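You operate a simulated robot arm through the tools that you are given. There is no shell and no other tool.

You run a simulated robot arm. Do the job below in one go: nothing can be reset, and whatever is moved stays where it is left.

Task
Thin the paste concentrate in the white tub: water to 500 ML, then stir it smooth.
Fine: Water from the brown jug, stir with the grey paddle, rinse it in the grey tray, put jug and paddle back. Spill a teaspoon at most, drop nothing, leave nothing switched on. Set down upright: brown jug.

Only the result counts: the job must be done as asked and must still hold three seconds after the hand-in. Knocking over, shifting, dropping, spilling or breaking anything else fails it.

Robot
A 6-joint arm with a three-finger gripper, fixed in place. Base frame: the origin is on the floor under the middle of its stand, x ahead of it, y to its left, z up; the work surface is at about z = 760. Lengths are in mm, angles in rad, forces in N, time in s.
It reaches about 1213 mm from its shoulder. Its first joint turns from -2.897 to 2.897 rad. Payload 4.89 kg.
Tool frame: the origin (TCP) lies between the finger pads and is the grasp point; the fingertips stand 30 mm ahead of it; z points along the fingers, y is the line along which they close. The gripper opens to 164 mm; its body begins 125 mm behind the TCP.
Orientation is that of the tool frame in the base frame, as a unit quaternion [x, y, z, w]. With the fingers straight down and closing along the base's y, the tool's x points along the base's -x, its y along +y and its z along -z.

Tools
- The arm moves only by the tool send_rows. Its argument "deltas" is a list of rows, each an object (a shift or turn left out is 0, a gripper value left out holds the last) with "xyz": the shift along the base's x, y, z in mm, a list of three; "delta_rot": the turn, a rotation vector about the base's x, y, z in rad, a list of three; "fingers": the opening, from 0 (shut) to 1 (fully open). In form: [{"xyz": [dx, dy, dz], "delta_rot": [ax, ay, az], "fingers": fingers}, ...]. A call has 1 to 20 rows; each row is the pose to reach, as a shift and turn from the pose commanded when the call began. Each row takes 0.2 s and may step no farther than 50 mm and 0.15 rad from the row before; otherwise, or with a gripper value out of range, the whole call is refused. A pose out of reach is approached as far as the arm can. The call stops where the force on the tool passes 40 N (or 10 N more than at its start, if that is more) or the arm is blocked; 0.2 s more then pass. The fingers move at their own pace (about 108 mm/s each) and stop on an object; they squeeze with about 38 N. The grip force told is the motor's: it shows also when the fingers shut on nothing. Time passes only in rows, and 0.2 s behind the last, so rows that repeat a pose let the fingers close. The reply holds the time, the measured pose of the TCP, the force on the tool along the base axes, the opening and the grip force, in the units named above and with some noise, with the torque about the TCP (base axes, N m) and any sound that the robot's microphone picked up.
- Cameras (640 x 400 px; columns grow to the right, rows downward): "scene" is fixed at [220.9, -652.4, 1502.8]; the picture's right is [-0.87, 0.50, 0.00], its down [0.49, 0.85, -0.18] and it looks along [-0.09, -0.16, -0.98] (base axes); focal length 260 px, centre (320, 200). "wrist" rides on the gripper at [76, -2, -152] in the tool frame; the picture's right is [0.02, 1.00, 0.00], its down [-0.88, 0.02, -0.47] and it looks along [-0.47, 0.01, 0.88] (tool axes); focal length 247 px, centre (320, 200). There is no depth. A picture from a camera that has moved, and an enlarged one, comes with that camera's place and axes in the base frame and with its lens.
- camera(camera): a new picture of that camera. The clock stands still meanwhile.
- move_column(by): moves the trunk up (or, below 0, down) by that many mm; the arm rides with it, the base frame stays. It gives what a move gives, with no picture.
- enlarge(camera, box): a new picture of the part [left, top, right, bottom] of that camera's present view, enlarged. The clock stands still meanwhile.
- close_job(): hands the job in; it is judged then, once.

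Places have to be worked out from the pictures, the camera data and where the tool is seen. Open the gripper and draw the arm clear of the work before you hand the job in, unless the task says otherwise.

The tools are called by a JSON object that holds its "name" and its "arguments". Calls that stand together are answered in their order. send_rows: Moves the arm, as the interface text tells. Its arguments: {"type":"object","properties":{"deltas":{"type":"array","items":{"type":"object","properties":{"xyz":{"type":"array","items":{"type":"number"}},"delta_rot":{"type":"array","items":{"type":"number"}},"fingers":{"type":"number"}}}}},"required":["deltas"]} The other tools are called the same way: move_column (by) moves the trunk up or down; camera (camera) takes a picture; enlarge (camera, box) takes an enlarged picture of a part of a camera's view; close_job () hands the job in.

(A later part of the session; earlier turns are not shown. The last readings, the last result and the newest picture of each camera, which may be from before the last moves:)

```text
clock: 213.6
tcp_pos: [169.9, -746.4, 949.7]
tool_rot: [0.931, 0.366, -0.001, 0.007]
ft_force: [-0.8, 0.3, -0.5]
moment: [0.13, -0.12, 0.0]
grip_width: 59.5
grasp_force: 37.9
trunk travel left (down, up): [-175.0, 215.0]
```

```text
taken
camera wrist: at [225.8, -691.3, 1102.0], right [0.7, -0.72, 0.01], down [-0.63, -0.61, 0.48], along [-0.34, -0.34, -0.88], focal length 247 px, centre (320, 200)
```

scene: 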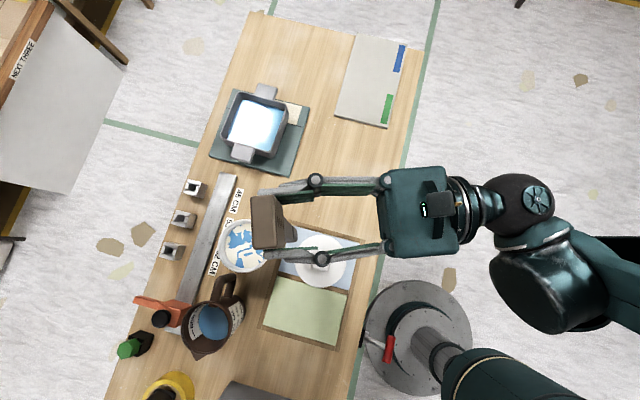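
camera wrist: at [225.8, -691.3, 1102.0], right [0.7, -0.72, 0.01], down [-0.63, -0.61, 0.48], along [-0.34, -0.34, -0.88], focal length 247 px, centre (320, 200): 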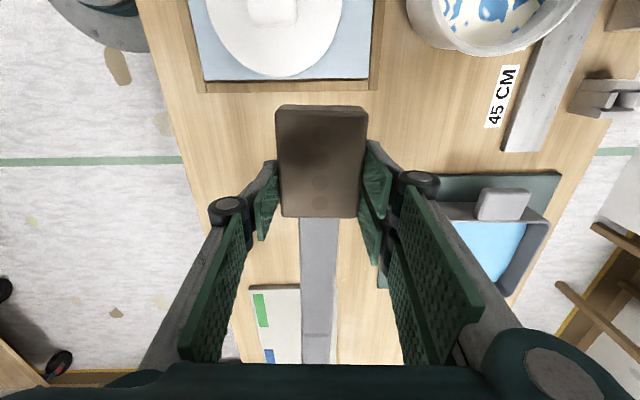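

The paddle is level over its place. I lower it to just above the bench.

{"name": "send_rows", "arguments": {"deltas": [{"xyz": [0, 1, -35]}, {"xyz": [0, 1.3, -70]}, {"xyz": [0, 1.3, -105]}, {"xyz": [0, 1.3, -130]}, {"xyz": [0, 1.3, -143]}, {"xyz": [0, 1.3, -149]}, {"xyz": [0, 1.3, -149]}]}}

{"name": "send_rows", "arguments": {"deltas": [{"xyz": [0, 0, -1.5]}, {"xyz": [0, 0, -3]}, {"xyz": [0, 0, -3]}]}}

```text
clock: 215.2
tcp_pos: [169.3, -742.9, 802.0]
tool_rot: [0.931, 0.365, -0.002, 0.006]
ft_force: [1.7, -0.3, -1.3]
moment: [0.11, -0.13, -0.02]
grip_width: 59.5
grasp_force: 38.1
trunk travel left (down, up): [-175.0, 215.0]
```

```text
clock: 216.0
tcp_pos: [169.3, -743.4, 798.9]
tool_rot: [0.931, 0.366, -0.001, 0.007]
ft_force: [-1.4, -3.2, 11.0]
moment: [0.42, -0.01, 0.03]
grip_width: 59.2
grasp_force: 38.1
trunk travel left (down, up): [-175.0, 215.0]
```

Contact felt (11 N); the paddle lies on the bench. I open and look.

{"name": "send_rows", "arguments": {"deltas": [{"xyz": [0, 0, 0.8], "fingers": 0.37}, {"xyz": [0, 0, 0.8], "fingers": 0.42}, {"xyz": [0, 0, 0.8], "fingers": 0.5}, {"xyz": [0, 0, 0.8], "fingers": 0.6}]}}

{"name": "send_rows", "arguments": {"deltas": [{"xyz": [0, 0, 20]}, {"xyz": [0, 0, 60]}, {"xyz": [0, 0, 100]}, {"xyz": [0, 0, 140]}, {"xyz": [0, 0, 150]}]}}

{"name": "camera", "arguments": {"camera": "wrist"}}

{"name": "enlarge", "arguments": {"camera": "wrist", "box": [230, 60, 410, 300]}}

```text
clock: 217.0
tcp_pos: [169.1, -744.0, 799.4]
tool_rot: [0.931, 0.365, 0.0, 0.007]
ft_force: [-0.1, -0.4, 0.2]
moment: [0.02, 0.02, -0.01]
grip_width: 98.2
grasp_force: 0.1
trunk travel left (down, up): [-175.0, 215.0]
```

```text
clock: 218.2
tcp_pos: [171.4, -743.4, 950.1]
tool_rot: [0.931, 0.365, -0.001, 0.007]
ft_force: [-0.2, -0.1, 0.3]
moment: [-0.03, 0.0, -0.03]
grip_width: 98.2
grasp_force: 0.1
trunk travel left (down, up): [-175.0, 215.0]
```

```text
taken
camera wrist: at [227.2, -688.3, 1102.1], right [0.7, -0.72, 0.01], down [-0.63, -0.61, 0.48], along [-0.34, -0.34, -0.88], focal length 247 px, centre (320, 200)
```

wrist: 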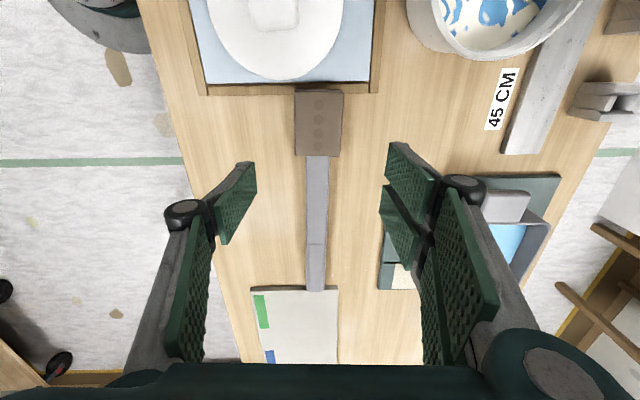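

```text
1.67 times, centred on (320, 180) of wrist
camera zoom: at [227.2, -688.3, 1102.1], right [0.7, -0.72, 0.01], down [-0.63, -0.61, 0.48], along [-0.34, -0.34, -0.88], focal length 412 px, centre (320, 233)
```

zoom: 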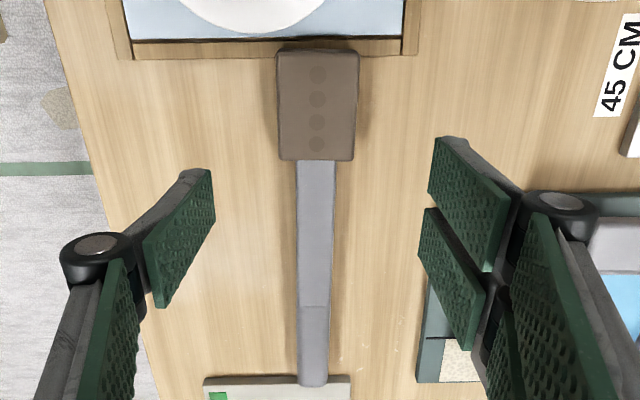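

The paddle lies in its place again. I zoom in on both ends to understand which is the working end.

{"name": "enlarge", "arguments": {"camera": "wrist", "box": [285, 220, 345, 300]}}

{"name": "enlarge", "arguments": {"camera": "wrist", "box": [285, 80, 355, 165]}}

{"name": "enlarge", "arguments": {"camera": "scene", "box": [300, 110, 360, 240]}}

```text
5.00 times, centred on (315, 260) of wrist
camera zoom: at [227.2, -688.3, 1102.1], right [0.7, -0.72, 0.01], down [-0.63, -0.61, 0.48], along [-0.34, -0.34, -0.88], focal length 1235 px, centre (345, -100)
```

zoom: 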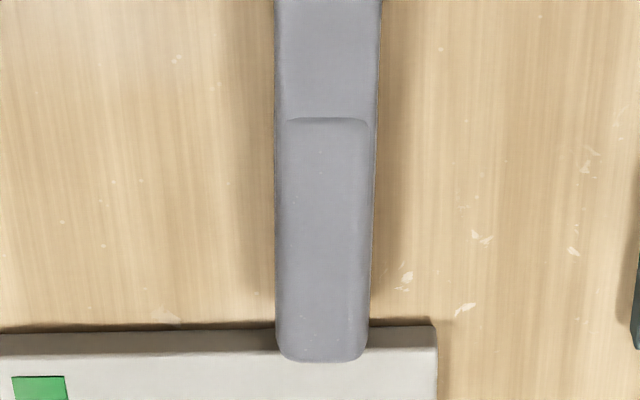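

```text
4.71 times, centred on (320, 122) of wrist
camera zoom: at [227.2, -688.3, 1102.1], right [0.7, -0.72, 0.01], down [-0.63, -0.61, 0.48], along [-0.34, -0.34, -0.88], focal length 1162 px, centre (320, 565)
```

zoom: 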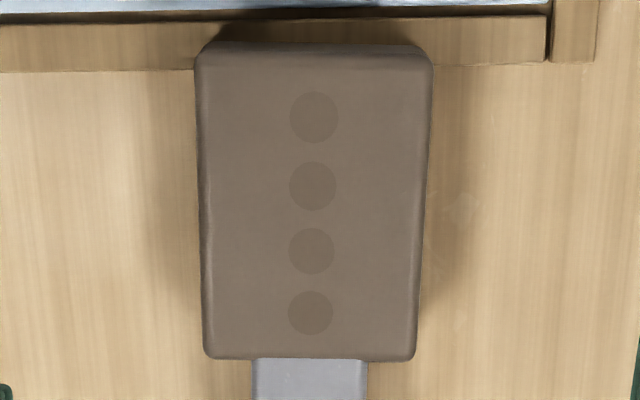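

```text
3.08 times, centred on (330, 175) of scene
camera zoom: at [220.9, -652.4, 1502.8], right [-0.87, 0.5, 0.0], down [0.49, 0.85, -0.18], along [-0.09, -0.16, -0.98], focal length 799 px, centre (289, 277)
```

zoom: 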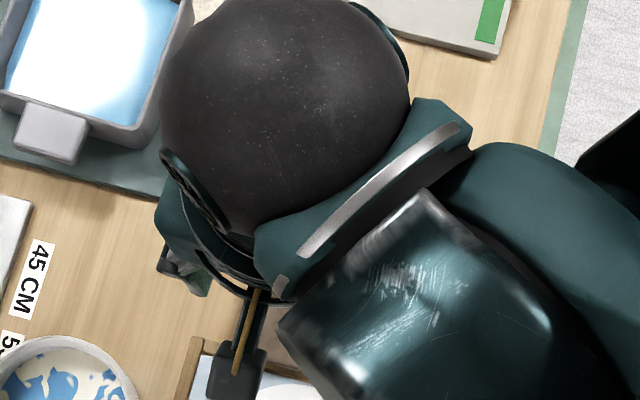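

The grey bar ends in a 113 mm sleeve, like a hand grip, while the wide brown block has four holes: so the block is the stirring head. I turn the hand by 180° and move over the sleeve (about (22,-881)) to regrip there.

{"name": "send_rows", "arguments": {"deltas": [{"xyz": [-7, -7, 10], "delta_rot": [0, 0, 0.14]}, {"xyz": [-14, -14, 20], "delta_rot": [0, 0, 0.28]}, {"xyz": [-22, -21, 30], "delta_rot": [0, 0, 0.42]}, {"xyz": [-29, -28, 40], "delta_rot": [0, 0, 0.56]}, {"xyz": [-36, -35, 50], "delta_rot": [0, 0, 0.7]}, {"xyz": [-44, -42, 50], "delta_rot": [0, 0, 0.84]}, {"xyz": [-51, -49, 50], "delta_rot": [0, 0, 0.98]}, {"xyz": [-58, -56, 50], "delta_rot": [0, 0, 1.12]}, {"xyz": [-66, -62, 50], "delta_rot": [0, 0, 1.26]}, {"xyz": [-73, -69, 50], "delta_rot": [0, 0, 1.4]}, {"xyz": [-80, -76, 50], "delta_rot": [0, 0, 1.54]}]}}

{"name": "send_rows", "arguments": {"deltas": [{"xyz": [-7, -6, 0], "delta_rot": [0, 0, 0.14]}, {"xyz": [-13, -12, 0], "delta_rot": [0, 0, 0.28]}, {"xyz": [-19, -18, 0], "delta_rot": [0, 0, 0.42]}, {"xyz": [-25, -24, 0], "delta_rot": [0, 0, 0.56]}, {"xyz": [-31, -30, 0], "delta_rot": [0, 0, 0.7]}, {"xyz": [-37, -35, 0], "delta_rot": [0, 0, 0.84]}, {"xyz": [-43, -41, 0], "delta_rot": [0, 0, 0.98]}, {"xyz": [-49, -46, 0], "delta_rot": [0, 0, 1.12]}, {"xyz": [-55, -52, 0], "delta_rot": [0, 0, 1.26]}, {"xyz": [-61, -57, 0], "delta_rot": [0, 0, 1.4]}, {"xyz": [-67, -62, 0], "delta_rot": [0, 0, 1.54]}, {"xyz": [-69, -63, 0], "delta_rot": [0, 0, 1.6016]}]}}

{"name": "camera", "arguments": {"camera": "wrist"}}

```text
clock: 220.6
tcp_pos: [90.5, -818.1, 998.9]
tool_rot: [0.412, 0.911, 0.004, 0.005]
ft_force: [-0.6, 0.0, 0.6]
moment: [-0.03, -0.01, 0.0]
grip_width: 98.2
grasp_force: 0.1
trunk travel left (down, up): [-175.0, 215.0]
```

```text
clock: 223.2
tcp_pos: [19.7, -881.2, 996.0]
tool_rot: [-0.366, 0.93, 0.007, 0.0]
ft_force: [0.5, 1.4, 0.2]
moment: [-0.03, 0.03, 0.01]
grip_width: 98.6
grasp_force: 0.0
trunk travel left (down, up): [-175.0, 215.0]
```

```text
taken
camera wrist: at [-33.0, -937.8, 1149.4], right [-0.7, 0.72, 0.01], down [0.63, 0.61, 0.48], along [0.34, 0.34, -0.88], focal length 247 px, centre (320, 200)
```

wrist: 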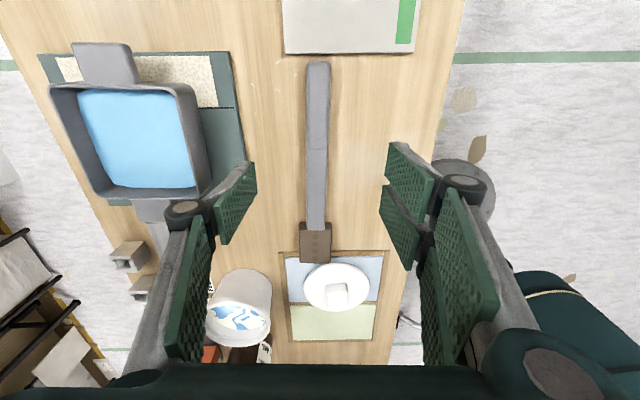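

I zoom in to measure the sleeve position relative to the hand.

{"name": "enlarge", "arguments": {"camera": "wrist", "box": [270, 40, 370, 180]}}

{"name": "enlarge", "arguments": {"camera": "wrist", "box": [190, 200, 400, 350]}}

```text
2.86 times, centred on (320, 110) of wrist
camera zoom: at [-33.0, -937.8, 1149.4], right [-0.7, 0.72, 0.01], down [0.63, 0.61, 0.48], along [0.34, 0.34, -0.88], focal length 706 px, centre (320, 457)
```

zoom: 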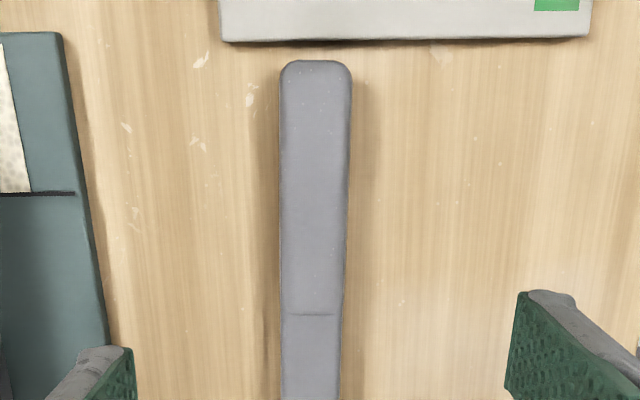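

```text
2.67 times, centred on (295, 275) of wrist
camera zoom: at [-33.0, -937.8, 1149.4], right [-0.7, 0.72, 0.01], down [0.63, 0.61, 0.48], along [0.34, 0.34, -0.88], focal length 659 px, centre (387, 0)
```

zoom: 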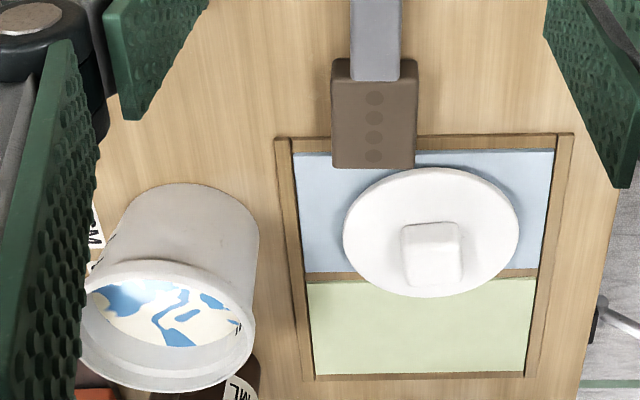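

The sleeve is 2.4 mm off and skewed 1.3°; I correct both and go down around it.

{"name": "send_rows", "arguments": {"deltas": [{"xyz": [1, -1, -40], "delta_rot": [0, 0, -0.012], "fingers": 0.55}, {"xyz": [1.7, -1.7, -85], "delta_rot": [0, 0, -0.023]}, {"xyz": [1.7, -1.7, -125], "delta_rot": [0, 0, -0.023]}, {"xyz": [1.7, -1.7, -155], "delta_rot": [0, 0, -0.023]}, {"xyz": [1.7, -1.7, -165], "delta_rot": [0, 0, -0.023]}, {"xyz": [1.7, -1.7, -165], "delta_rot": [0, 0, -0.023]}]}}

{"name": "camera", "arguments": {"camera": "wrist"}}

```text
clock: 224.6
tcp_pos: [23.4, -882.3, 832.4]
tool_rot: [-0.355, 0.935, 0.006, 0.001]
ft_force: [0.2, -0.6, 0.6]
moment: [0.06, 0.0, -0.01]
grip_width: 90.1
grasp_force: 0.1
trunk travel left (down, up): [-175.0, 215.0]
```

```text
taken
camera wrist: at [-30.8, -938.2, 985.9], right [-0.68, 0.73, 0.01], down [0.65, 0.59, 0.48], along [0.34, 0.33, -0.88], focal length 247 px, centre (320, 200)
```

wrist: 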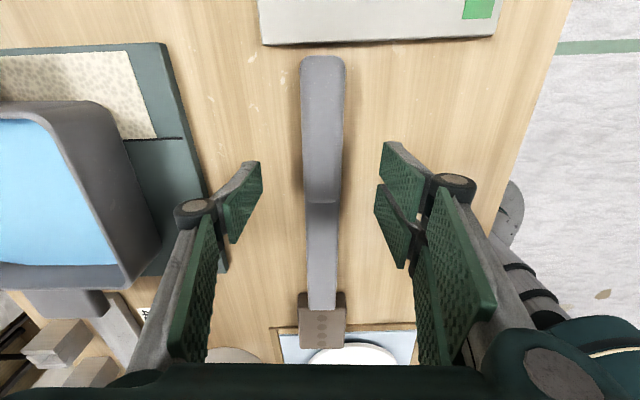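

The end piece is clearly a thicker grip sleeve. Fingers are centred; I lower the last 36 mm and close.

{"name": "send_rows", "arguments": {"deltas": [{"xyz": [0, 0, -12]}, {"xyz": [0, 0, -24]}, {"xyz": [0, 0, -32]}, {"xyz": [0, 0, -36]}, {"xyz": [0, 0, -36]}]}}

{"name": "send_rows", "arguments": {"deltas": [{"fingers": 0.45}, {"fingers": 0.3}, {"fingers": 0.2}, {"fingers": 0.1}, {"fingers": 0.05}]}}

{"name": "camera", "arguments": {"camera": "wrist"}}

```text
clock: 225.8
tcp_pos: [22.2, -883.4, 798.2]
tool_rot: [-0.354, 0.935, 0.007, 0.0]
ft_force: [0.5, -0.4, -0.5]
moment: [0.01, -0.06, -0.03]
grip_width: 90.1
grasp_force: 0.1
trunk travel left (down, up): [-175.0, 215.0]
```

```text
clock: 227.0
tcp_pos: [22.9, -882.9, 797.1]
tool_rot: [-0.356, 0.934, 0.007, 0.0]
ft_force: [-0.6, -0.8, 0.0]
moment: [0.01, 0.02, -0.13]
grip_width: 33.4
grasp_force: 37.8
trunk travel left (down, up): [-175.0, 215.0]
```

```text
taken
camera wrist: at [-31.0, -937.5, 950.2], right [-0.68, 0.73, 0.01], down [0.65, 0.59, 0.48], along [0.34, 0.33, -0.88], focal length 247 px, centre (320, 200)
```

wrist: 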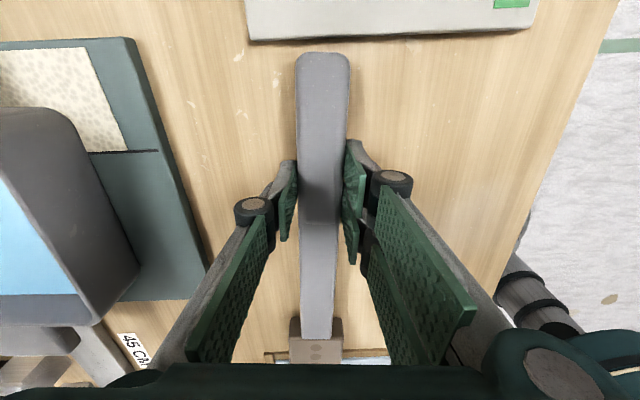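

Gripped on the sleeve (33 mm). I lift and check.

{"name": "send_rows", "arguments": {"deltas": [{"xyz": [0, 0, 6], "fingers": 0.0}, {"xyz": [0, 0, 16]}, {"xyz": [0, 0, 30]}, {"xyz": [0, 0, 45]}, {"xyz": [0, 0, 60]}, {"xyz": [0, 0, 60]}]}}

{"name": "camera", "arguments": {"camera": "wrist"}}

```text
clock: 228.4
tcp_pos: [22.7, -884.0, 858.2]
tool_rot: [-0.355, 0.935, 0.006, 0.0]
ft_force: [-0.3, 0.9, -1.1]
moment: [-0.13, 0.12, 0.03]
grip_width: 33.6
grasp_force: 38.1
trunk travel left (down, up): [-175.0, 215.0]
```

```text
taken
camera wrist: at [-32.0, -938.2, 1010.1], right [-0.68, 0.73, 0.01], down [0.65, 0.59, 0.48], along [0.34, 0.33, -0.88], focal length 247 px, centre (320, 200)
```

wrist: 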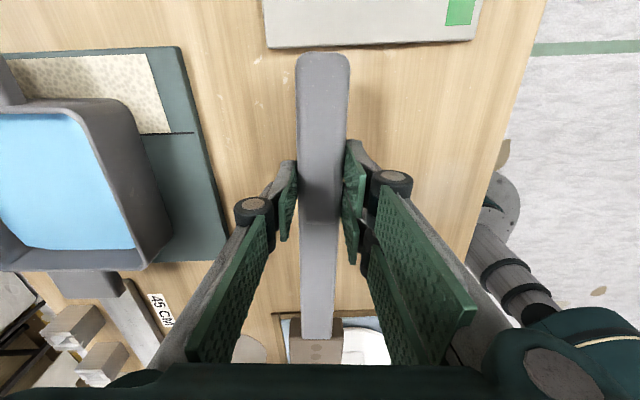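

The paddle is held level by its sleeve. Now I swing the head down while raising, in the direction that keeps the wrist on the base side.

{"name": "send_rows", "arguments": {"deltas": [{"xyz": [0, 0, 40], "delta_rot": [-0.0665, 0.0747, 0]}, {"xyz": [0, 0, 80], "delta_rot": [-0.1463, 0.1643, 0]}, {"xyz": [0, 0, 120], "delta_rot": [-0.2328, 0.2613, 0]}, {"xyz": [0, 0, 160], "delta_rot": [-0.3193, 0.3584, 0]}, {"xyz": [0, 0, 195], "delta_rot": [-0.4058, 0.4554, 0]}, {"xyz": [0, 0, 225], "delta_rot": [-0.4922, 0.5525, 0]}, {"xyz": [0, 0, 250], "delta_rot": [-0.5787, 0.6495, 0]}, {"xyz": [0, 0, 265], "delta_rot": [-0.6652, 0.7466, 0]}, {"xyz": [0, 0, 275], "delta_rot": [-0.7517, 0.8437, 0]}, {"xyz": [0, 0, 285], "delta_rot": [-0.8382, 0.9407, 0]}, {"xyz": [0, 0, 290], "delta_rot": [-0.9247, 1.0378, 0]}, {"xyz": [0, 0, 295], "delta_rot": [-0.9978, 1.1199, 0]}, {"xyz": [0, 0, 295], "delta_rot": [-1.045, 1.1729, 0]}]}}

{"name": "camera", "arguments": {"camera": "scene"}}

{"name": "camera", "arguments": {"camera": "wrist"}}

```text
clock: 231.2
tcp_pos: [22.2, -884.0, 1153.0]
tool_rot: [-0.249, 0.663, -0.249, -0.661]
ft_force: [0.6, 0.7, -1.9]
moment: [0.04, -0.07, 0.03]
grip_width: 33.6
grasp_force: 37.7
trunk travel left (down, up): [-175.0, 215.0]
```

```text
taken
```

scene: 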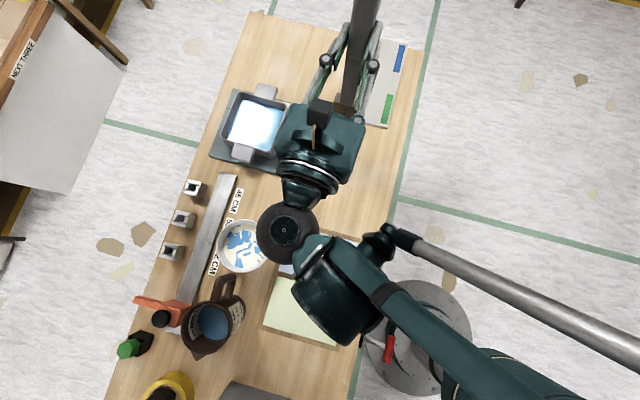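

```text
taken
camera wrist: at [139.8, -785.7, 1230.0], right [-0.66, 0.75, 0.02], down [0.35, 0.33, -0.88], along [-0.67, -0.57, -0.48], focal length 247 px, centre (320, 200)
```

wrist: 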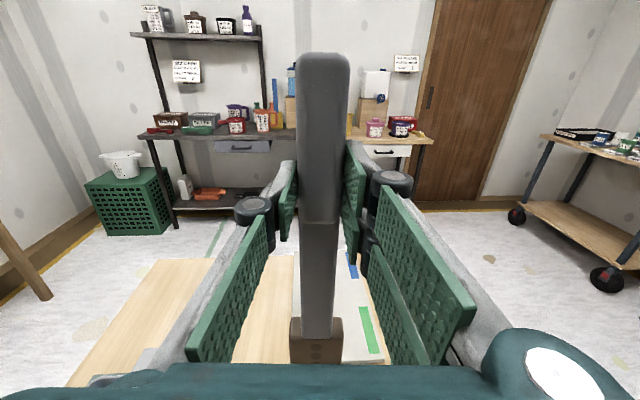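

The head now hangs straight down with the tip near z≈893. I carry it over the tub, yawing 0.5 rad on the way.

{"name": "send_rows", "arguments": {"deltas": [{"xyz": [13, 6, 0], "delta_rot": [0, 0, 0.03]}, {"xyz": [40, 17, 0], "delta_rot": [0, 0, 0.07]}, {"xyz": [67, 29, 0], "delta_rot": [0, 0, 0.11]}, {"xyz": [95, 41, 0], "delta_rot": [0, 0, 0.15]}, {"xyz": [123, 53, 0], "delta_rot": [0, 0, 0.19]}, {"xyz": [151, 65, 0], "delta_rot": [0, 0, 0.23]}, {"xyz": [179, 77, 0], "delta_rot": [0, 0, 0.27]}, {"xyz": [207, 89, 0], "delta_rot": [0, 0, 0.31]}, {"xyz": [235, 101, 0], "delta_rot": [0, 0, 0.35]}, {"xyz": [263, 113, 0], "delta_rot": [0, 0, 0.39]}, {"xyz": [291, 125, 0], "delta_rot": [0, 0, 0.43]}, {"xyz": [319, 137, 0], "delta_rot": [0, 0, 0.47]}, {"xyz": [345, 148, 0], "delta_rot": [0, 0, 0.5]}, {"xyz": [362, 155, 0], "delta_rot": [0, 0, 0.5]}, {"xyz": [368, 158, 0], "delta_rot": [0, 0, 0.5]}, {"xyz": [368, 158, 0], "delta_rot": [0, 0, 0.5]}]}}

{"name": "camera", "arguments": {"camera": "scene"}}

{"name": "enlarge", "arguments": {"camera": "scene", "box": [190, 180, 310, 280]}}

{"name": "camera", "arguments": {"camera": "wrist"}}

```text
clock: 234.6
tcp_pos: [389.2, -727.3, 1151.3]
tool_rot: [-0.405, 0.582, -0.403, -0.579]
ft_force: [-0.6, -0.5, -2.7]
moment: [0.04, -0.04, 0.0]
grip_width: 33.3
grasp_force: 38.2
trunk travel left (down, up): [-175.0, 215.0]
```

```text
taken
```

scene: 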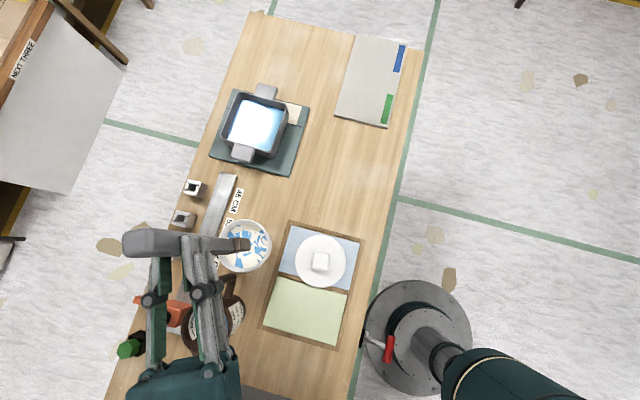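

```text
4.00 times, centred on (250, 230) of scene
camera zoom: at [220.9, -652.4, 1502.8], right [-0.87, 0.5, 0.0], down [0.49, 0.85, -0.18], along [-0.09, -0.16, -0.98], focal length 1039 px, centre (600, 80)
```

zoom: 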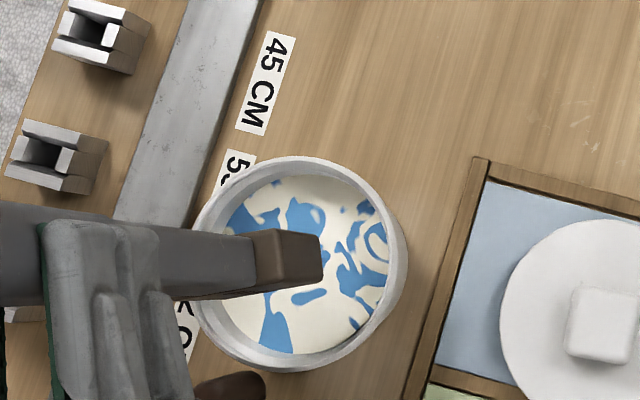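

```text
taken
camera wrist: at [444.9, -585.6, 1229.4], right [-0.94, 0.35, 0.02], down [0.15, 0.45, -0.88], along [-0.31, -0.82, -0.48], focal length 247 px, centre (320, 200)
```

wrist: 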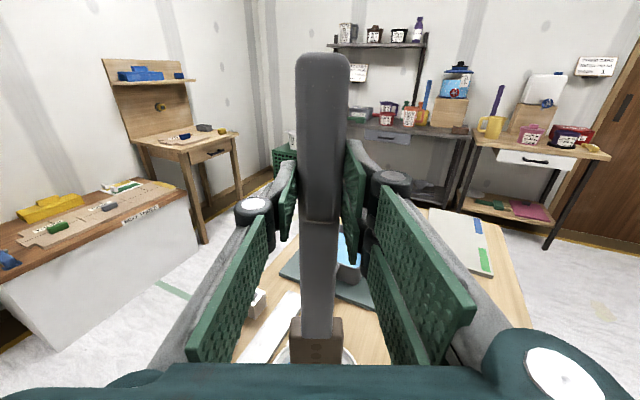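

The head sits centred over the tub within 2-3 mm. I lower it slowly into the mixture, watching the force and the level.

{"name": "send_rows", "arguments": {"deltas": [{"xyz": [-2, -0.5, -15]}, {"xyz": [-2, -0.5, -35]}, {"xyz": [-2, -0.5, -55]}, {"xyz": [-2, -0.5, -65]}, {"xyz": [-2, -0.5, -73]}, {"xyz": [-2, -0.5, -80]}, {"xyz": [-2, -0.5, -86]}, {"xyz": [-2, -0.5, -92]}, {"xyz": [-2, -0.5, -98]}, {"xyz": [-2, -0.5, -104]}, {"xyz": [-2, -0.5, -108]}, {"xyz": [-2, -0.5, -108]}]}}

{"name": "enlarge", "arguments": {"camera": "scene", "box": [190, 180, 310, 280]}}

```text
clock: 237.2
tcp_pos: [388.5, -725.6, 1043.8]
tool_rot: [-0.404, 0.582, -0.403, -0.579]
ft_force: [-0.1, 0.1, -1.8]
moment: [0.06, -0.01, -0.01]
grip_width: 33.8
grasp_force: 37.8
trunk travel left (down, up): [-175.0, 215.0]
```

```text
4.00 times, centred on (250, 230) of scene
camera zoom: at [220.9, -652.4, 1502.8], right [-0.87, 0.5, 0.0], down [0.49, 0.85, -0.18], along [-0.09, -0.16, -0.98], focal length 1039 px, centre (600, 80)
```

zoom: 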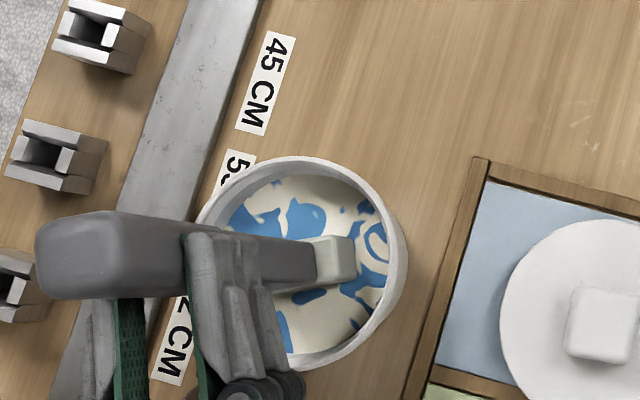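

The head is now coated with the cream mixture, confirming it is the working end. I stir with a small 9 mm circle first and look.

{"name": "send_rows", "arguments": {"deltas": [{"xyz": [9, 0, 0]}, {"xyz": [4.5, 7.8, 0]}, {"xyz": [-4.5, 7.8, 0]}, {"xyz": [-9, 0, 0]}, {"xyz": [-4.5, -7.8, 0]}, {"xyz": [4.5, -7.8, 0]}, {"xyz": [9, 0, 0]}, {"xyz": [4.5, 7.8, 0]}, {"xyz": [-4.5, 7.8, 0]}, {"xyz": [-9, 0, 0]}, {"xyz": [-4.5, -7.8, 0]}, {"xyz": [4.5, -7.8, 0]}, {"xyz": [9, 0, 0]}, {"xyz": [4.5, 7.8, 0]}, {"xyz": [-4.5, 7.8, 0]}, {"xyz": [-9, 0, 0]}, {"xyz": [-4.5, -7.8, 0]}, {"xyz": [4.5, -7.8, 0]}, {"xyz": [9, 0, 0]}, {"xyz": [0, 0, 0]}]}}

{"name": "enlarge", "arguments": {"camera": "scene", "box": [190, 180, 310, 280]}}

```text
clock: 241.4
tcp_pos: [389.7, -727.3, 1044.4]
tool_rot: [-0.405, 0.582, -0.403, -0.578]
ft_force: [0.1, 0.5, -0.5]
moment: [0.01, 0.01, 0.0]
grip_width: 33.3
grasp_force: 38.2
trunk travel left (down, up): [-175.0, 215.0]
```

```text
4.00 times, centred on (250, 230) of scene
camera zoom: at [220.9, -652.4, 1502.8], right [-0.87, 0.5, 0.0], down [0.49, 0.85, -0.18], along [-0.09, -0.16, -0.98], focal length 1039 px, centre (600, 80)
```

zoom: 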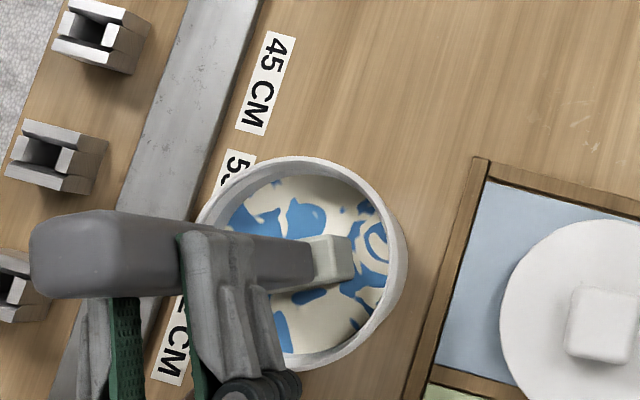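

The tub has not moved. I zoom in on the mixture to see if the patches begin to fade, then continue.

{"name": "enlarge", "arguments": {"camera": "scene", "box": [215, 215, 280, 275]}}

{"name": "send_rows", "arguments": {"deltas": [{"xyz": [10, 0, 0]}, {"xyz": [0, 10, 0]}, {"xyz": [-10, 0, 0]}, {"xyz": [0, -10, 0]}, {"xyz": [10, 0, 0]}, {"xyz": [0, 10, 0]}, {"xyz": [-10, 0, 0]}, {"xyz": [0, -10, 0]}, {"xyz": [10, 0, 0]}, {"xyz": [0, 10, 0]}, {"xyz": [-10, 0, 0]}, {"xyz": [0, -10, 0]}, {"xyz": [10, 0, 0]}, {"xyz": [0, 10, 0]}, {"xyz": [-10, 0, 0]}, {"xyz": [0, -10, 0]}, {"xyz": [10, 0, 0]}, {"xyz": [0, 10, 0]}, {"xyz": [-10, 0, 0]}, {"xyz": [0, 0, 0]}]}}

{"name": "enlarge", "arguments": {"camera": "scene", "box": [215, 215, 280, 275]}}

```text
6.67 times, centred on (248, 245) of scene
camera zoom: at [220.9, -652.4, 1502.8], right [-0.87, 0.5, 0.0], down [0.49, 0.85, -0.18], along [-0.09, -0.16, -0.98], focal length 1732 px, centre (803, -100)
```

zoom: 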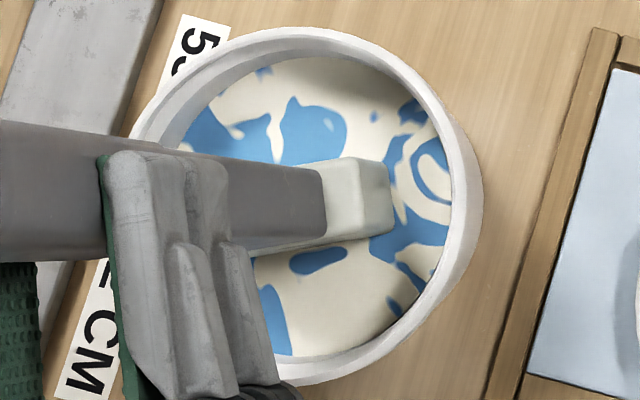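

```text
clock: 245.6
tcp_pos: [388.4, -727.1, 1045.8]
tool_rot: [-0.405, 0.582, -0.404, -0.578]
ft_force: [-0.6, -0.1, -1.3]
moment: [0.06, -0.04, 0.03]
grip_width: 33.4
grasp_force: 38.1
trunk travel left (down, up): [-175.0, 215.0]
```

```text
6.67 times, centred on (248, 245) of scene
camera zoom: at [220.9, -652.4, 1502.8], right [-0.87, 0.5, 0.0], down [0.49, 0.85, -0.18], along [-0.09, -0.16, -0.98], focal length 1732 px, centre (803, -100)
```

zoom: 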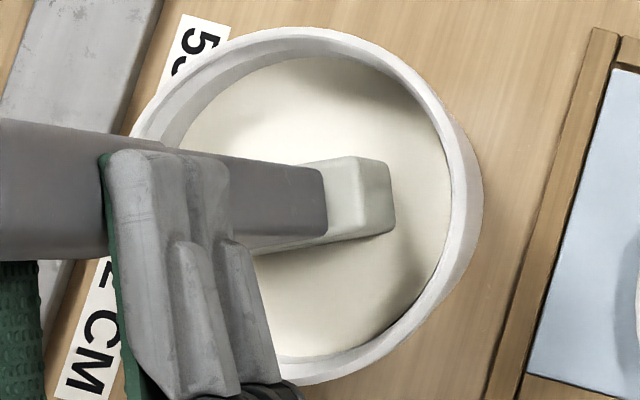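

The mixture has turned smooth and uniform. I give it two more gentle turns for good measure, then lift the head slowly and let it drip over the tub.

{"name": "send_rows", "arguments": {"deltas": [{"xyz": [9, 0, 0]}, {"xyz": [0, 9, 0]}, {"xyz": [-9, 0, 0]}, {"xyz": [0, -9, 0]}, {"xyz": [9, 0, 0]}, {"xyz": [0, 9, 0]}, {"xyz": [-9, 0, 0]}, {"xyz": [0, -9, 0]}, {"xyz": [0, 0, 0]}, {"xyz": [0, 0, 8]}, {"xyz": [0, 0, 16]}, {"xyz": [0, 0, 24]}, {"xyz": [0, 0, 32]}, {"xyz": [0, 0, 40]}, {"xyz": [0, 0, 48]}, {"xyz": [0, 0, 54]}, {"xyz": [0, 0, 54]}, {"xyz": [0, 0, 54]}, {"xyz": [0, 0, 54]}, {"xyz": [0, 0, 54]}]}}

{"name": "enlarge", "arguments": {"camera": "scene", "box": [190, 180, 310, 280]}}

```text
clock: 249.8
tcp_pos: [388.6, -726.7, 1098.7]
tool_rot: [-0.404, 0.582, -0.403, -0.579]
ft_force: [0.0, 0.6, -1.2]
moment: [0.02, -0.02, -0.02]
grip_width: 33.3
grasp_force: 38.2
trunk travel left (down, up): [-175.0, 215.0]
```

```text
4.00 times, centred on (250, 230) of scene
camera zoom: at [220.9, -652.4, 1502.8], right [-0.87, 0.5, 0.0], down [0.49, 0.85, -0.18], along [-0.09, -0.16, -0.98], focal length 1039 px, centre (600, 80)
```

zoom: 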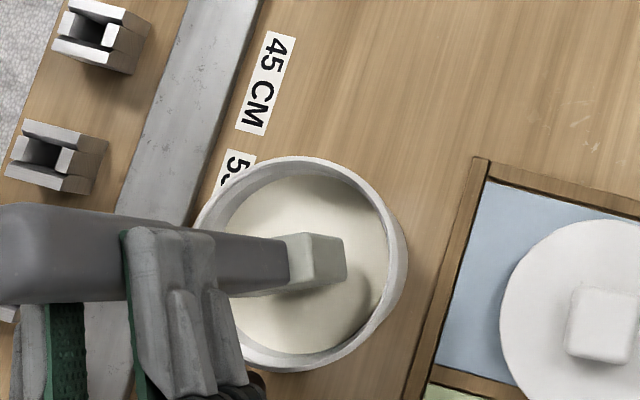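

Smooth mixture, head coated as expected. I let it drip for a few seconds over the tub before travelling.

{"name": "send_rows", "arguments": {"deltas": [{"xyz": [0, 0, 1]}, {"xyz": [0, 0, 2]}, {"xyz": [0, 0, 4]}, {"xyz": [0, 0, 6]}, {"xyz": [0, 0, 6]}, {"xyz": [0, 0, 6]}, {"xyz": [0, 0, 6]}, {"xyz": [0, 0, 6]}, {"xyz": [0, 0, 6]}, {"xyz": [0, 0, 6]}, {"xyz": [0, 0, 6]}, {"xyz": [0, 0, 6]}, {"xyz": [0, 0, 6]}, {"xyz": [0, 0, 6]}, {"xyz": [0, 0, 6]}, {"xyz": [0, 0, 6]}, {"xyz": [0, 0, 6]}, {"xyz": [0, 0, 6]}, {"xyz": [0, 0, 6]}, {"xyz": [0, 0, 6]}]}}

{"name": "enlarge", "arguments": {"camera": "scene", "box": [215, 215, 280, 275]}}

{"name": "enlarge", "arguments": {"camera": "scene", "box": [200, 70, 320, 180]}}

```text
clock: 254.0
tcp_pos: [389.0, -726.8, 1104.3]
tool_rot: [-0.404, 0.583, -0.403, -0.579]
ft_force: [0.2, -0.4, -1.4]
moment: [0.05, -0.02, -0.01]
grip_width: 33.4
grasp_force: 37.7
trunk travel left (down, up): [-175.0, 215.0]
```

```text
6.67 times, centred on (248, 245) of scene
camera zoom: at [220.9, -652.4, 1502.8], right [-0.87, 0.5, 0.0], down [0.49, 0.85, -0.18], along [-0.09, -0.16, -0.98], focal length 1732 px, centre (803, -100)
```

zoom: 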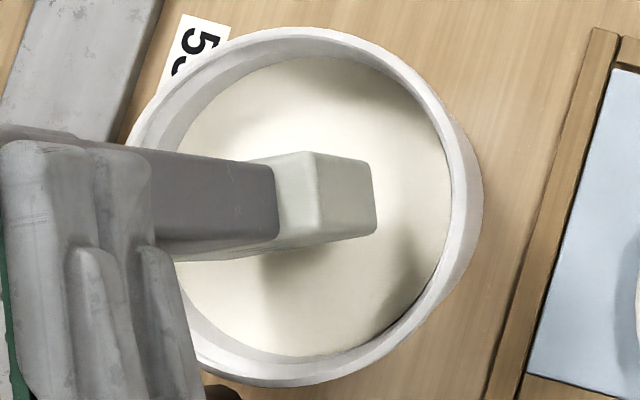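

```text
3.64 times, centred on (260, 125) of scene
camera zoom: at [220.9, -652.4, 1502.8], right [-0.87, 0.5, 0.0], down [0.49, 0.85, -0.18], along [-0.09, -0.16, -0.98], focal length 945 px, centre (538, 473)
```

zoom: 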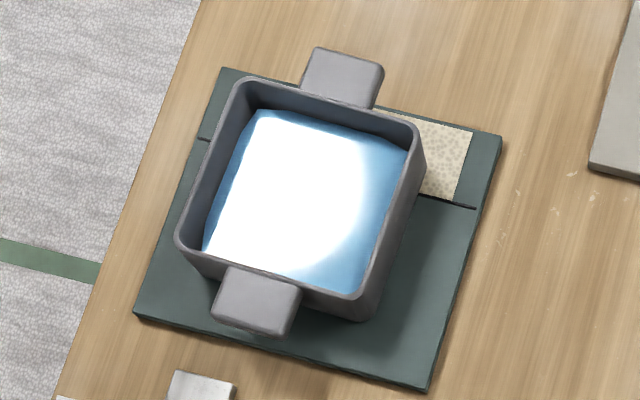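

No drips visible. I raise clear of the rim and carry the head briskly over the tray at about (205,-1052).

{"name": "send_rows", "arguments": {"deltas": [{"xyz": [0, 0, 18]}, {"xyz": [0, 0, 34]}, {"xyz": [-15, -26, 36]}, {"xyz": [-38, -65, 36]}, {"xyz": [-61, -104, 36]}, {"xyz": [-84, -144, 36]}, {"xyz": [-107, -184, 36]}, {"xyz": [-130, -223, 36]}, {"xyz": [-150, -258, 36]}, {"xyz": [-166, -285, 36]}, {"xyz": [-176, -302, 36]}, {"xyz": [-176, -302, 36]}]}}

{"name": "camera", "arguments": {"camera": "scene"}}

{"name": "enlarge", "arguments": {"camera": "scene", "box": [200, 70, 320, 180]}}

```text
clock: 256.6
tcp_pos: [213.3, -1028.8, 1140.1]
tool_rot: [-0.405, 0.582, -0.403, -0.578]
ft_force: [-0.4, 0.0, -1.5]
moment: [0.03, -0.01, -0.01]
grip_width: 33.4
grasp_force: 37.9
trunk travel left (down, up): [-175.0, 215.0]
```

```text
taken
```

scene: 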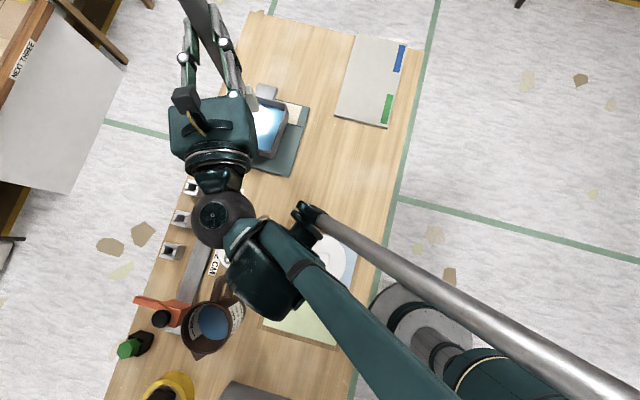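

```text
3.64 times, centred on (260, 125) of scene
camera zoom: at [220.9, -652.4, 1502.8], right [-0.87, 0.5, 0.0], down [0.49, 0.85, -0.18], along [-0.09, -0.16, -0.98], focal length 945 px, centre (538, 473)
```

zoom: 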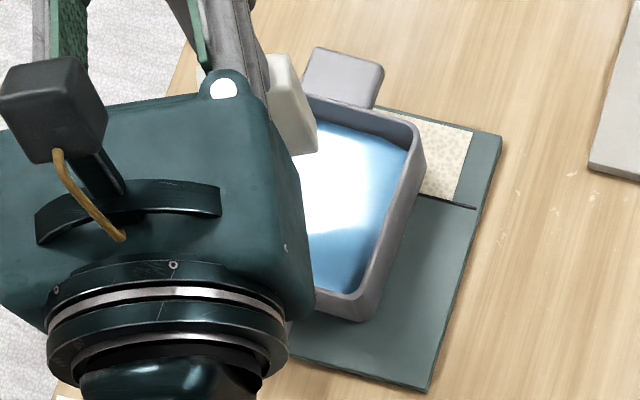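

I check from the wrist camera that the head hangs over the middle of the tray.

{"name": "camera", "arguments": {"camera": "wrist"}}

{"name": "enlarge", "arguments": {"camera": "wrist", "box": [200, 250, 440, 380]}}

```text
taken
camera wrist: at [268.2, -887.8, 1217.4], right [-0.94, 0.35, 0.02], down [0.15, 0.45, -0.88], along [-0.31, -0.82, -0.48], focal length 247 px, centre (320, 200)
```

wrist: 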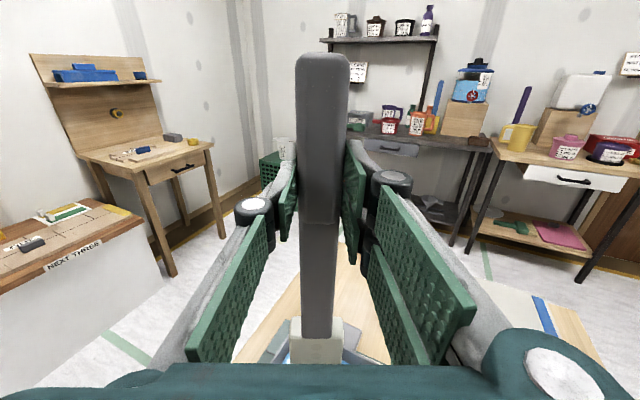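

```text
2.67 times, centred on (320, 315) of wrist
camera zoom: at [268.2, -887.8, 1217.4], right [-0.94, 0.35, 0.02], down [0.15, 0.45, -0.88], along [-0.31, -0.82, -0.48], focal length 659 px, centre (320, -107)
```

zoom: 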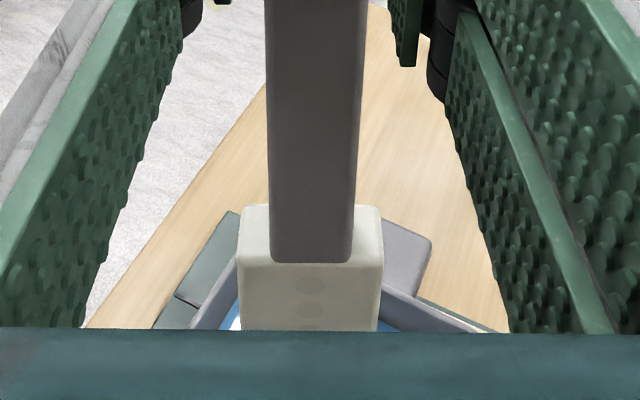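

The head hangs over the tray's middle. I lower it into the rinse water in steps, feeling for the tray floor.

{"name": "send_rows", "arguments": {"deltas": [{"xyz": [0, 0, -20]}, {"xyz": [0, 0, -40]}, {"xyz": [0, 0, -58]}, {"xyz": [0, 0, -70]}, {"xyz": [0, 0, -78]}, {"xyz": [0, 0, -84]}, {"xyz": [0, 0, -88]}, {"xyz": [0, 0, -92]}, {"xyz": [0, 0, -92]}]}}

{"name": "enlarge", "arguments": {"camera": "scene", "box": [220, 70, 320, 180]}}

```text
clock: 258.6
tcp_pos: [213.7, -1029.3, 1048.8]
tool_rot: [-0.405, 0.582, -0.403, -0.579]
ft_force: [-1.2, 0.0, -2.2]
moment: [0.02, 0.01, 0.0]
grip_width: 33.3
grasp_force: 38.2
trunk travel left (down, up): [-175.0, 215.0]
```

```text
3.64 times, centred on (270, 125) of scene
camera zoom: at [220.9, -652.4, 1502.8], right [-0.87, 0.5, 0.0], down [0.49, 0.85, -0.18], along [-0.09, -0.16, -0.98], focal length 945 px, centre (502, 473)
```

zoom: 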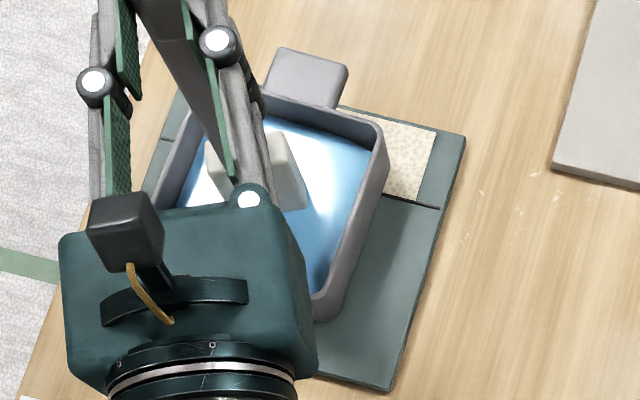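

The head is in the water. I lower a little more while checking the force, then swish it gently.

{"name": "send_rows", "arguments": {"deltas": [{"xyz": [0, 0, -2]}, {"xyz": [0, 0, -4]}, {"xyz": [0, 0, -4]}]}}

{"name": "send_rows", "arguments": {"deltas": [{"xyz": [10, 0, 0]}, {"xyz": [18, 0, 0]}, {"xyz": [5, 12, 0]}, {"xyz": [-10, 14, 0]}, {"xyz": [-18, 0, 0]}, {"xyz": [-8, -14, 0]}, {"xyz": [8, -14, 0]}, {"xyz": [18, 0, 0]}, {"xyz": [8, 14, 0]}, {"xyz": [-8, 14, 0]}, {"xyz": [-18, 0, 0]}, {"xyz": [-8, -14, 0]}, {"xyz": [8, -14, 0]}, {"xyz": [18, 0, 0]}, {"xyz": [8, 14, 0]}, {"xyz": [-8, 14, 0]}, {"xyz": [-18, 0, 0]}, {"xyz": [-8, -14, 0]}, {"xyz": [0, 0, 0]}]}}

{"name": "enlarge", "arguments": {"camera": "scene", "box": [220, 70, 320, 180]}}

{"name": "enlarge", "arguments": {"camera": "wrist", "box": [200, 250, 440, 380]}}

```text
clock: 259.4
tcp_pos: [213.4, -1029.3, 1044.3]
tool_rot: [-0.405, 0.582, -0.404, -0.579]
ft_force: [-0.2, 0.0, -1.7]
moment: [0.03, -0.03, 0.0]
grip_width: 33.5
grasp_force: 38.0
trunk travel left (down, up): [-175.0, 215.0]
```

```text
clock: 263.4
tcp_pos: [213.0, -1029.1, 1044.8]
tool_rot: [-0.404, 0.583, -0.403, -0.579]
ft_force: [0.8, -0.6, -1.8]
moment: [-0.01, 0.05, 0.0]
grip_width: 33.6
grasp_force: 37.7
trunk travel left (down, up): [-175.0, 215.0]
```

```text
3.64 times, centred on (270, 125) of scene
camera zoom: at [220.9, -652.4, 1502.8], right [-0.87, 0.5, 0.0], down [0.49, 0.85, -0.18], along [-0.09, -0.16, -0.98], focal length 945 px, centre (502, 473)
```

zoom: 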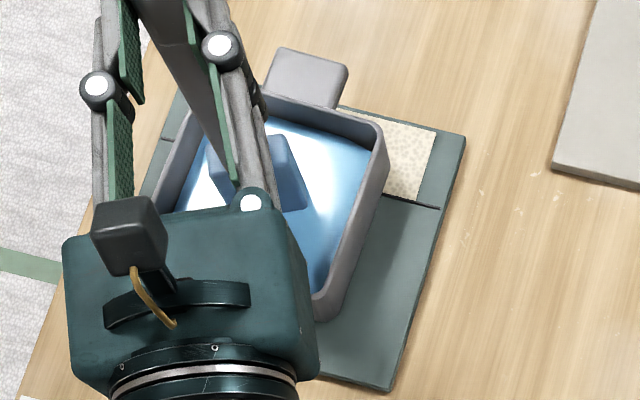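

```text
2.67 times, centred on (320, 315) of wrist
camera zoom: at [268.6, -887.5, 1122.7], right [-0.94, 0.35, 0.02], down [0.15, 0.45, -0.88], along [-0.31, -0.82, -0.48], focal length 659 px, centre (320, -107)
```

zoom: 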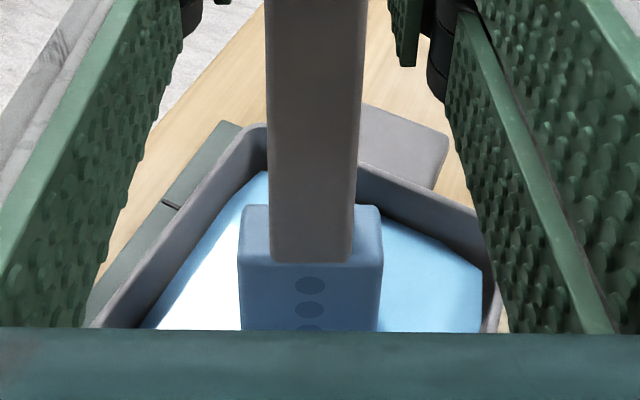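

The head has lost the cream coat and is now just wet with rinse water. I swish a little more, then lift it just above the water and let it drip inside the tray.

{"name": "send_rows", "arguments": {"deltas": [{"xyz": [14, 0, 0]}, {"xyz": [7, 12, 0]}, {"xyz": [-7, 12, 0]}, {"xyz": [-14, 0, 0]}, {"xyz": [-7, -12, 0]}, {"xyz": [7, -12, 0]}, {"xyz": [14, 0, 0]}, {"xyz": [0, 0, 0]}, {"xyz": [0, 0, 8]}, {"xyz": [0, 0, 16]}, {"xyz": [0, 0, 24]}, {"xyz": [0, 0, 31]}, {"xyz": [0, 0, 38]}, {"xyz": [0, 0, 44]}, {"xyz": [0, 0, 44]}, {"xyz": [0, 0, 44]}, {"xyz": [0, 0, 44]}, {"xyz": [0, 0, 44]}, {"xyz": [0, 0, 44]}, {"xyz": [0, 0, 44]}]}}

{"name": "enlarge", "arguments": {"camera": "wrist", "box": [200, 250, 440, 380]}}

{"name": "enlarge", "arguments": {"camera": "scene", "box": [220, 70, 320, 180]}}

```text
clock: 267.6
tcp_pos: [213.0, -1028.8, 1088.0]
tool_rot: [-0.404, 0.582, -0.403, -0.579]
ft_force: [0.1, -0.6, -1.7]
moment: [0.02, 0.02, -0.01]
grip_width: 33.2
grasp_force: 38.1
trunk travel left (down, up): [-175.0, 215.0]
```

```text
2.67 times, centred on (320, 315) of wrist
camera zoom: at [268.5, -888.5, 1166.7], right [-0.94, 0.35, 0.02], down [0.15, 0.45, -0.88], along [-0.31, -0.82, -0.48], focal length 659 px, centre (320, -107)
```

zoom: 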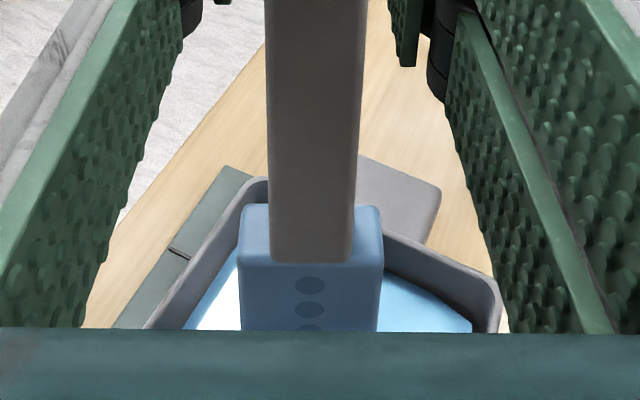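

```text
3.64 times, centred on (270, 125) of scene
camera zoom: at [220.9, -652.4, 1502.8], right [-0.87, 0.5, 0.0], down [0.49, 0.85, -0.18], along [-0.09, -0.16, -0.98], focal length 945 px, centre (502, 473)
```

zoom: 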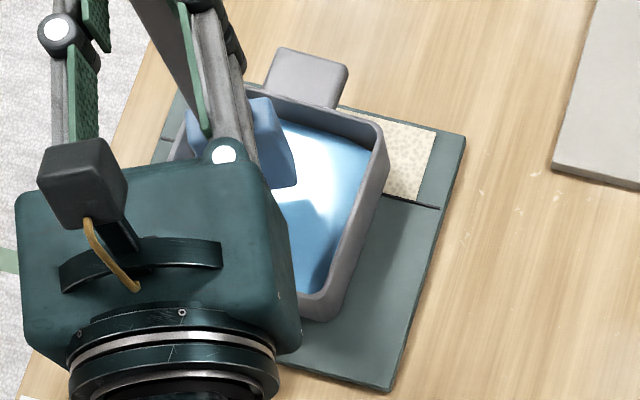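

The head is clean but wet. I hold it over the tray for several more seconds so it drips off there.

{"name": "send_rows", "arguments": {"deltas": [{"xyz": [0, 0, 1]}, {"xyz": [0, 0, 1]}, {"xyz": [0, 0, 1]}, {"xyz": [0, 0, 1]}, {"xyz": [0, 0, 1]}, {"xyz": [0, 0, 1]}, {"xyz": [0, 0, 1]}, {"xyz": [0, 0, 1]}, {"xyz": [0, 0, 1]}, {"xyz": [0, 0, 1]}, {"xyz": [0, 0, 1]}, {"xyz": [0, 0, 1]}, {"xyz": [0, 0, 1]}, {"xyz": [0, 0, 1]}, {"xyz": [0, 0, 1]}, {"xyz": [0, 0, 1]}, {"xyz": [0, 0, 1]}, {"xyz": [0, 0, 1]}, {"xyz": [0, 0, 1]}, {"xyz": [0, 0, 1]}]}}

{"name": "send_rows", "arguments": {"deltas": [{"xyz": [0, 0, 1]}, {"xyz": [0, 0, 1]}, {"xyz": [0, 0, 1]}, {"xyz": [0, 0, 1]}, {"xyz": [0, 0, 1]}, {"xyz": [0, 0, 1]}, {"xyz": [0, 0, 1]}, {"xyz": [0, 0, 1]}, {"xyz": [0, 0, 1]}, {"xyz": [0, 0, 1]}, {"xyz": [0, 0, 1]}, {"xyz": [0, 0, 1]}, {"xyz": [0, 0, 1]}, {"xyz": [0, 0, 1]}, {"xyz": [0, 0, 1]}, {"xyz": [0, 0, 1]}, {"xyz": [0, 0, 1]}, {"xyz": [0, 0, 1]}, {"xyz": [0, 0, 1]}, {"xyz": [0, 0, 1]}]}}

{"name": "enlarge", "arguments": {"camera": "wrist", "box": [200, 250, 440, 380]}}

{"name": "enlarge", "arguments": {"camera": "scene", "box": [180, 60, 440, 300]}}

```text
clock: 271.8
tcp_pos: [211.3, -1029.7, 1091.0]
tool_rot: [-0.404, 0.582, -0.403, -0.579]
ft_force: [0.2, -0.2, -1.4]
moment: [0.03, -0.03, -0.04]
grip_width: 33.5
grasp_force: 38.1
trunk travel left (down, up): [-175.0, 215.0]
```

```text
clock: 276.0
tcp_pos: [211.7, -1028.6, 1090.6]
tool_rot: [-0.405, 0.582, -0.403, -0.579]
ft_force: [-0.4, 0.3, -2.0]
moment: [0.05, 0.03, 0.0]
grip_width: 33.2
grasp_force: 38.1
trunk travel left (down, up): [-175.0, 215.0]
```

```text
2.67 times, centred on (320, 315) of wrist
camera zoom: at [267.7, -887.7, 1168.6], right [-0.94, 0.35, 0.02], down [0.15, 0.45, -0.88], along [-0.31, -0.82, -0.48], focal length 659 px, centre (320, -107)
```

zoom: 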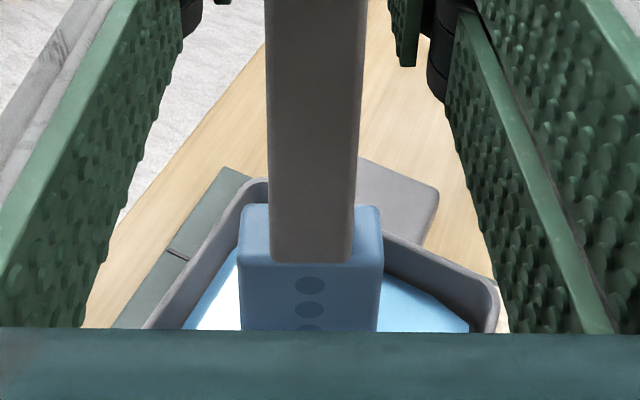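

```text
1.67 times, centred on (310, 180) of scene
camera zoom: at [220.9, -652.4, 1502.8], right [-0.87, 0.5, 0.0], down [0.49, 0.85, -0.18], along [-0.09, -0.16, -0.98], focal length 433 px, centre (337, 233)
```

zoom: 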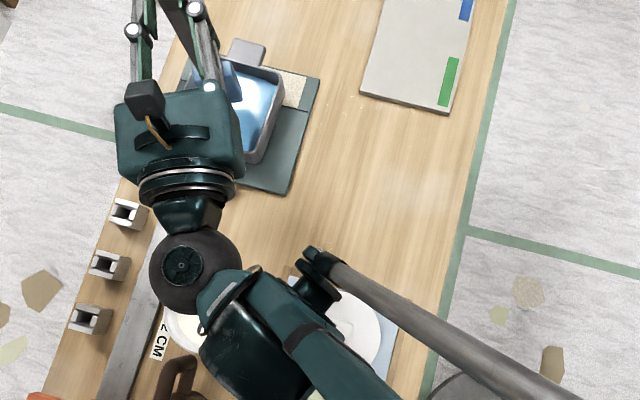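

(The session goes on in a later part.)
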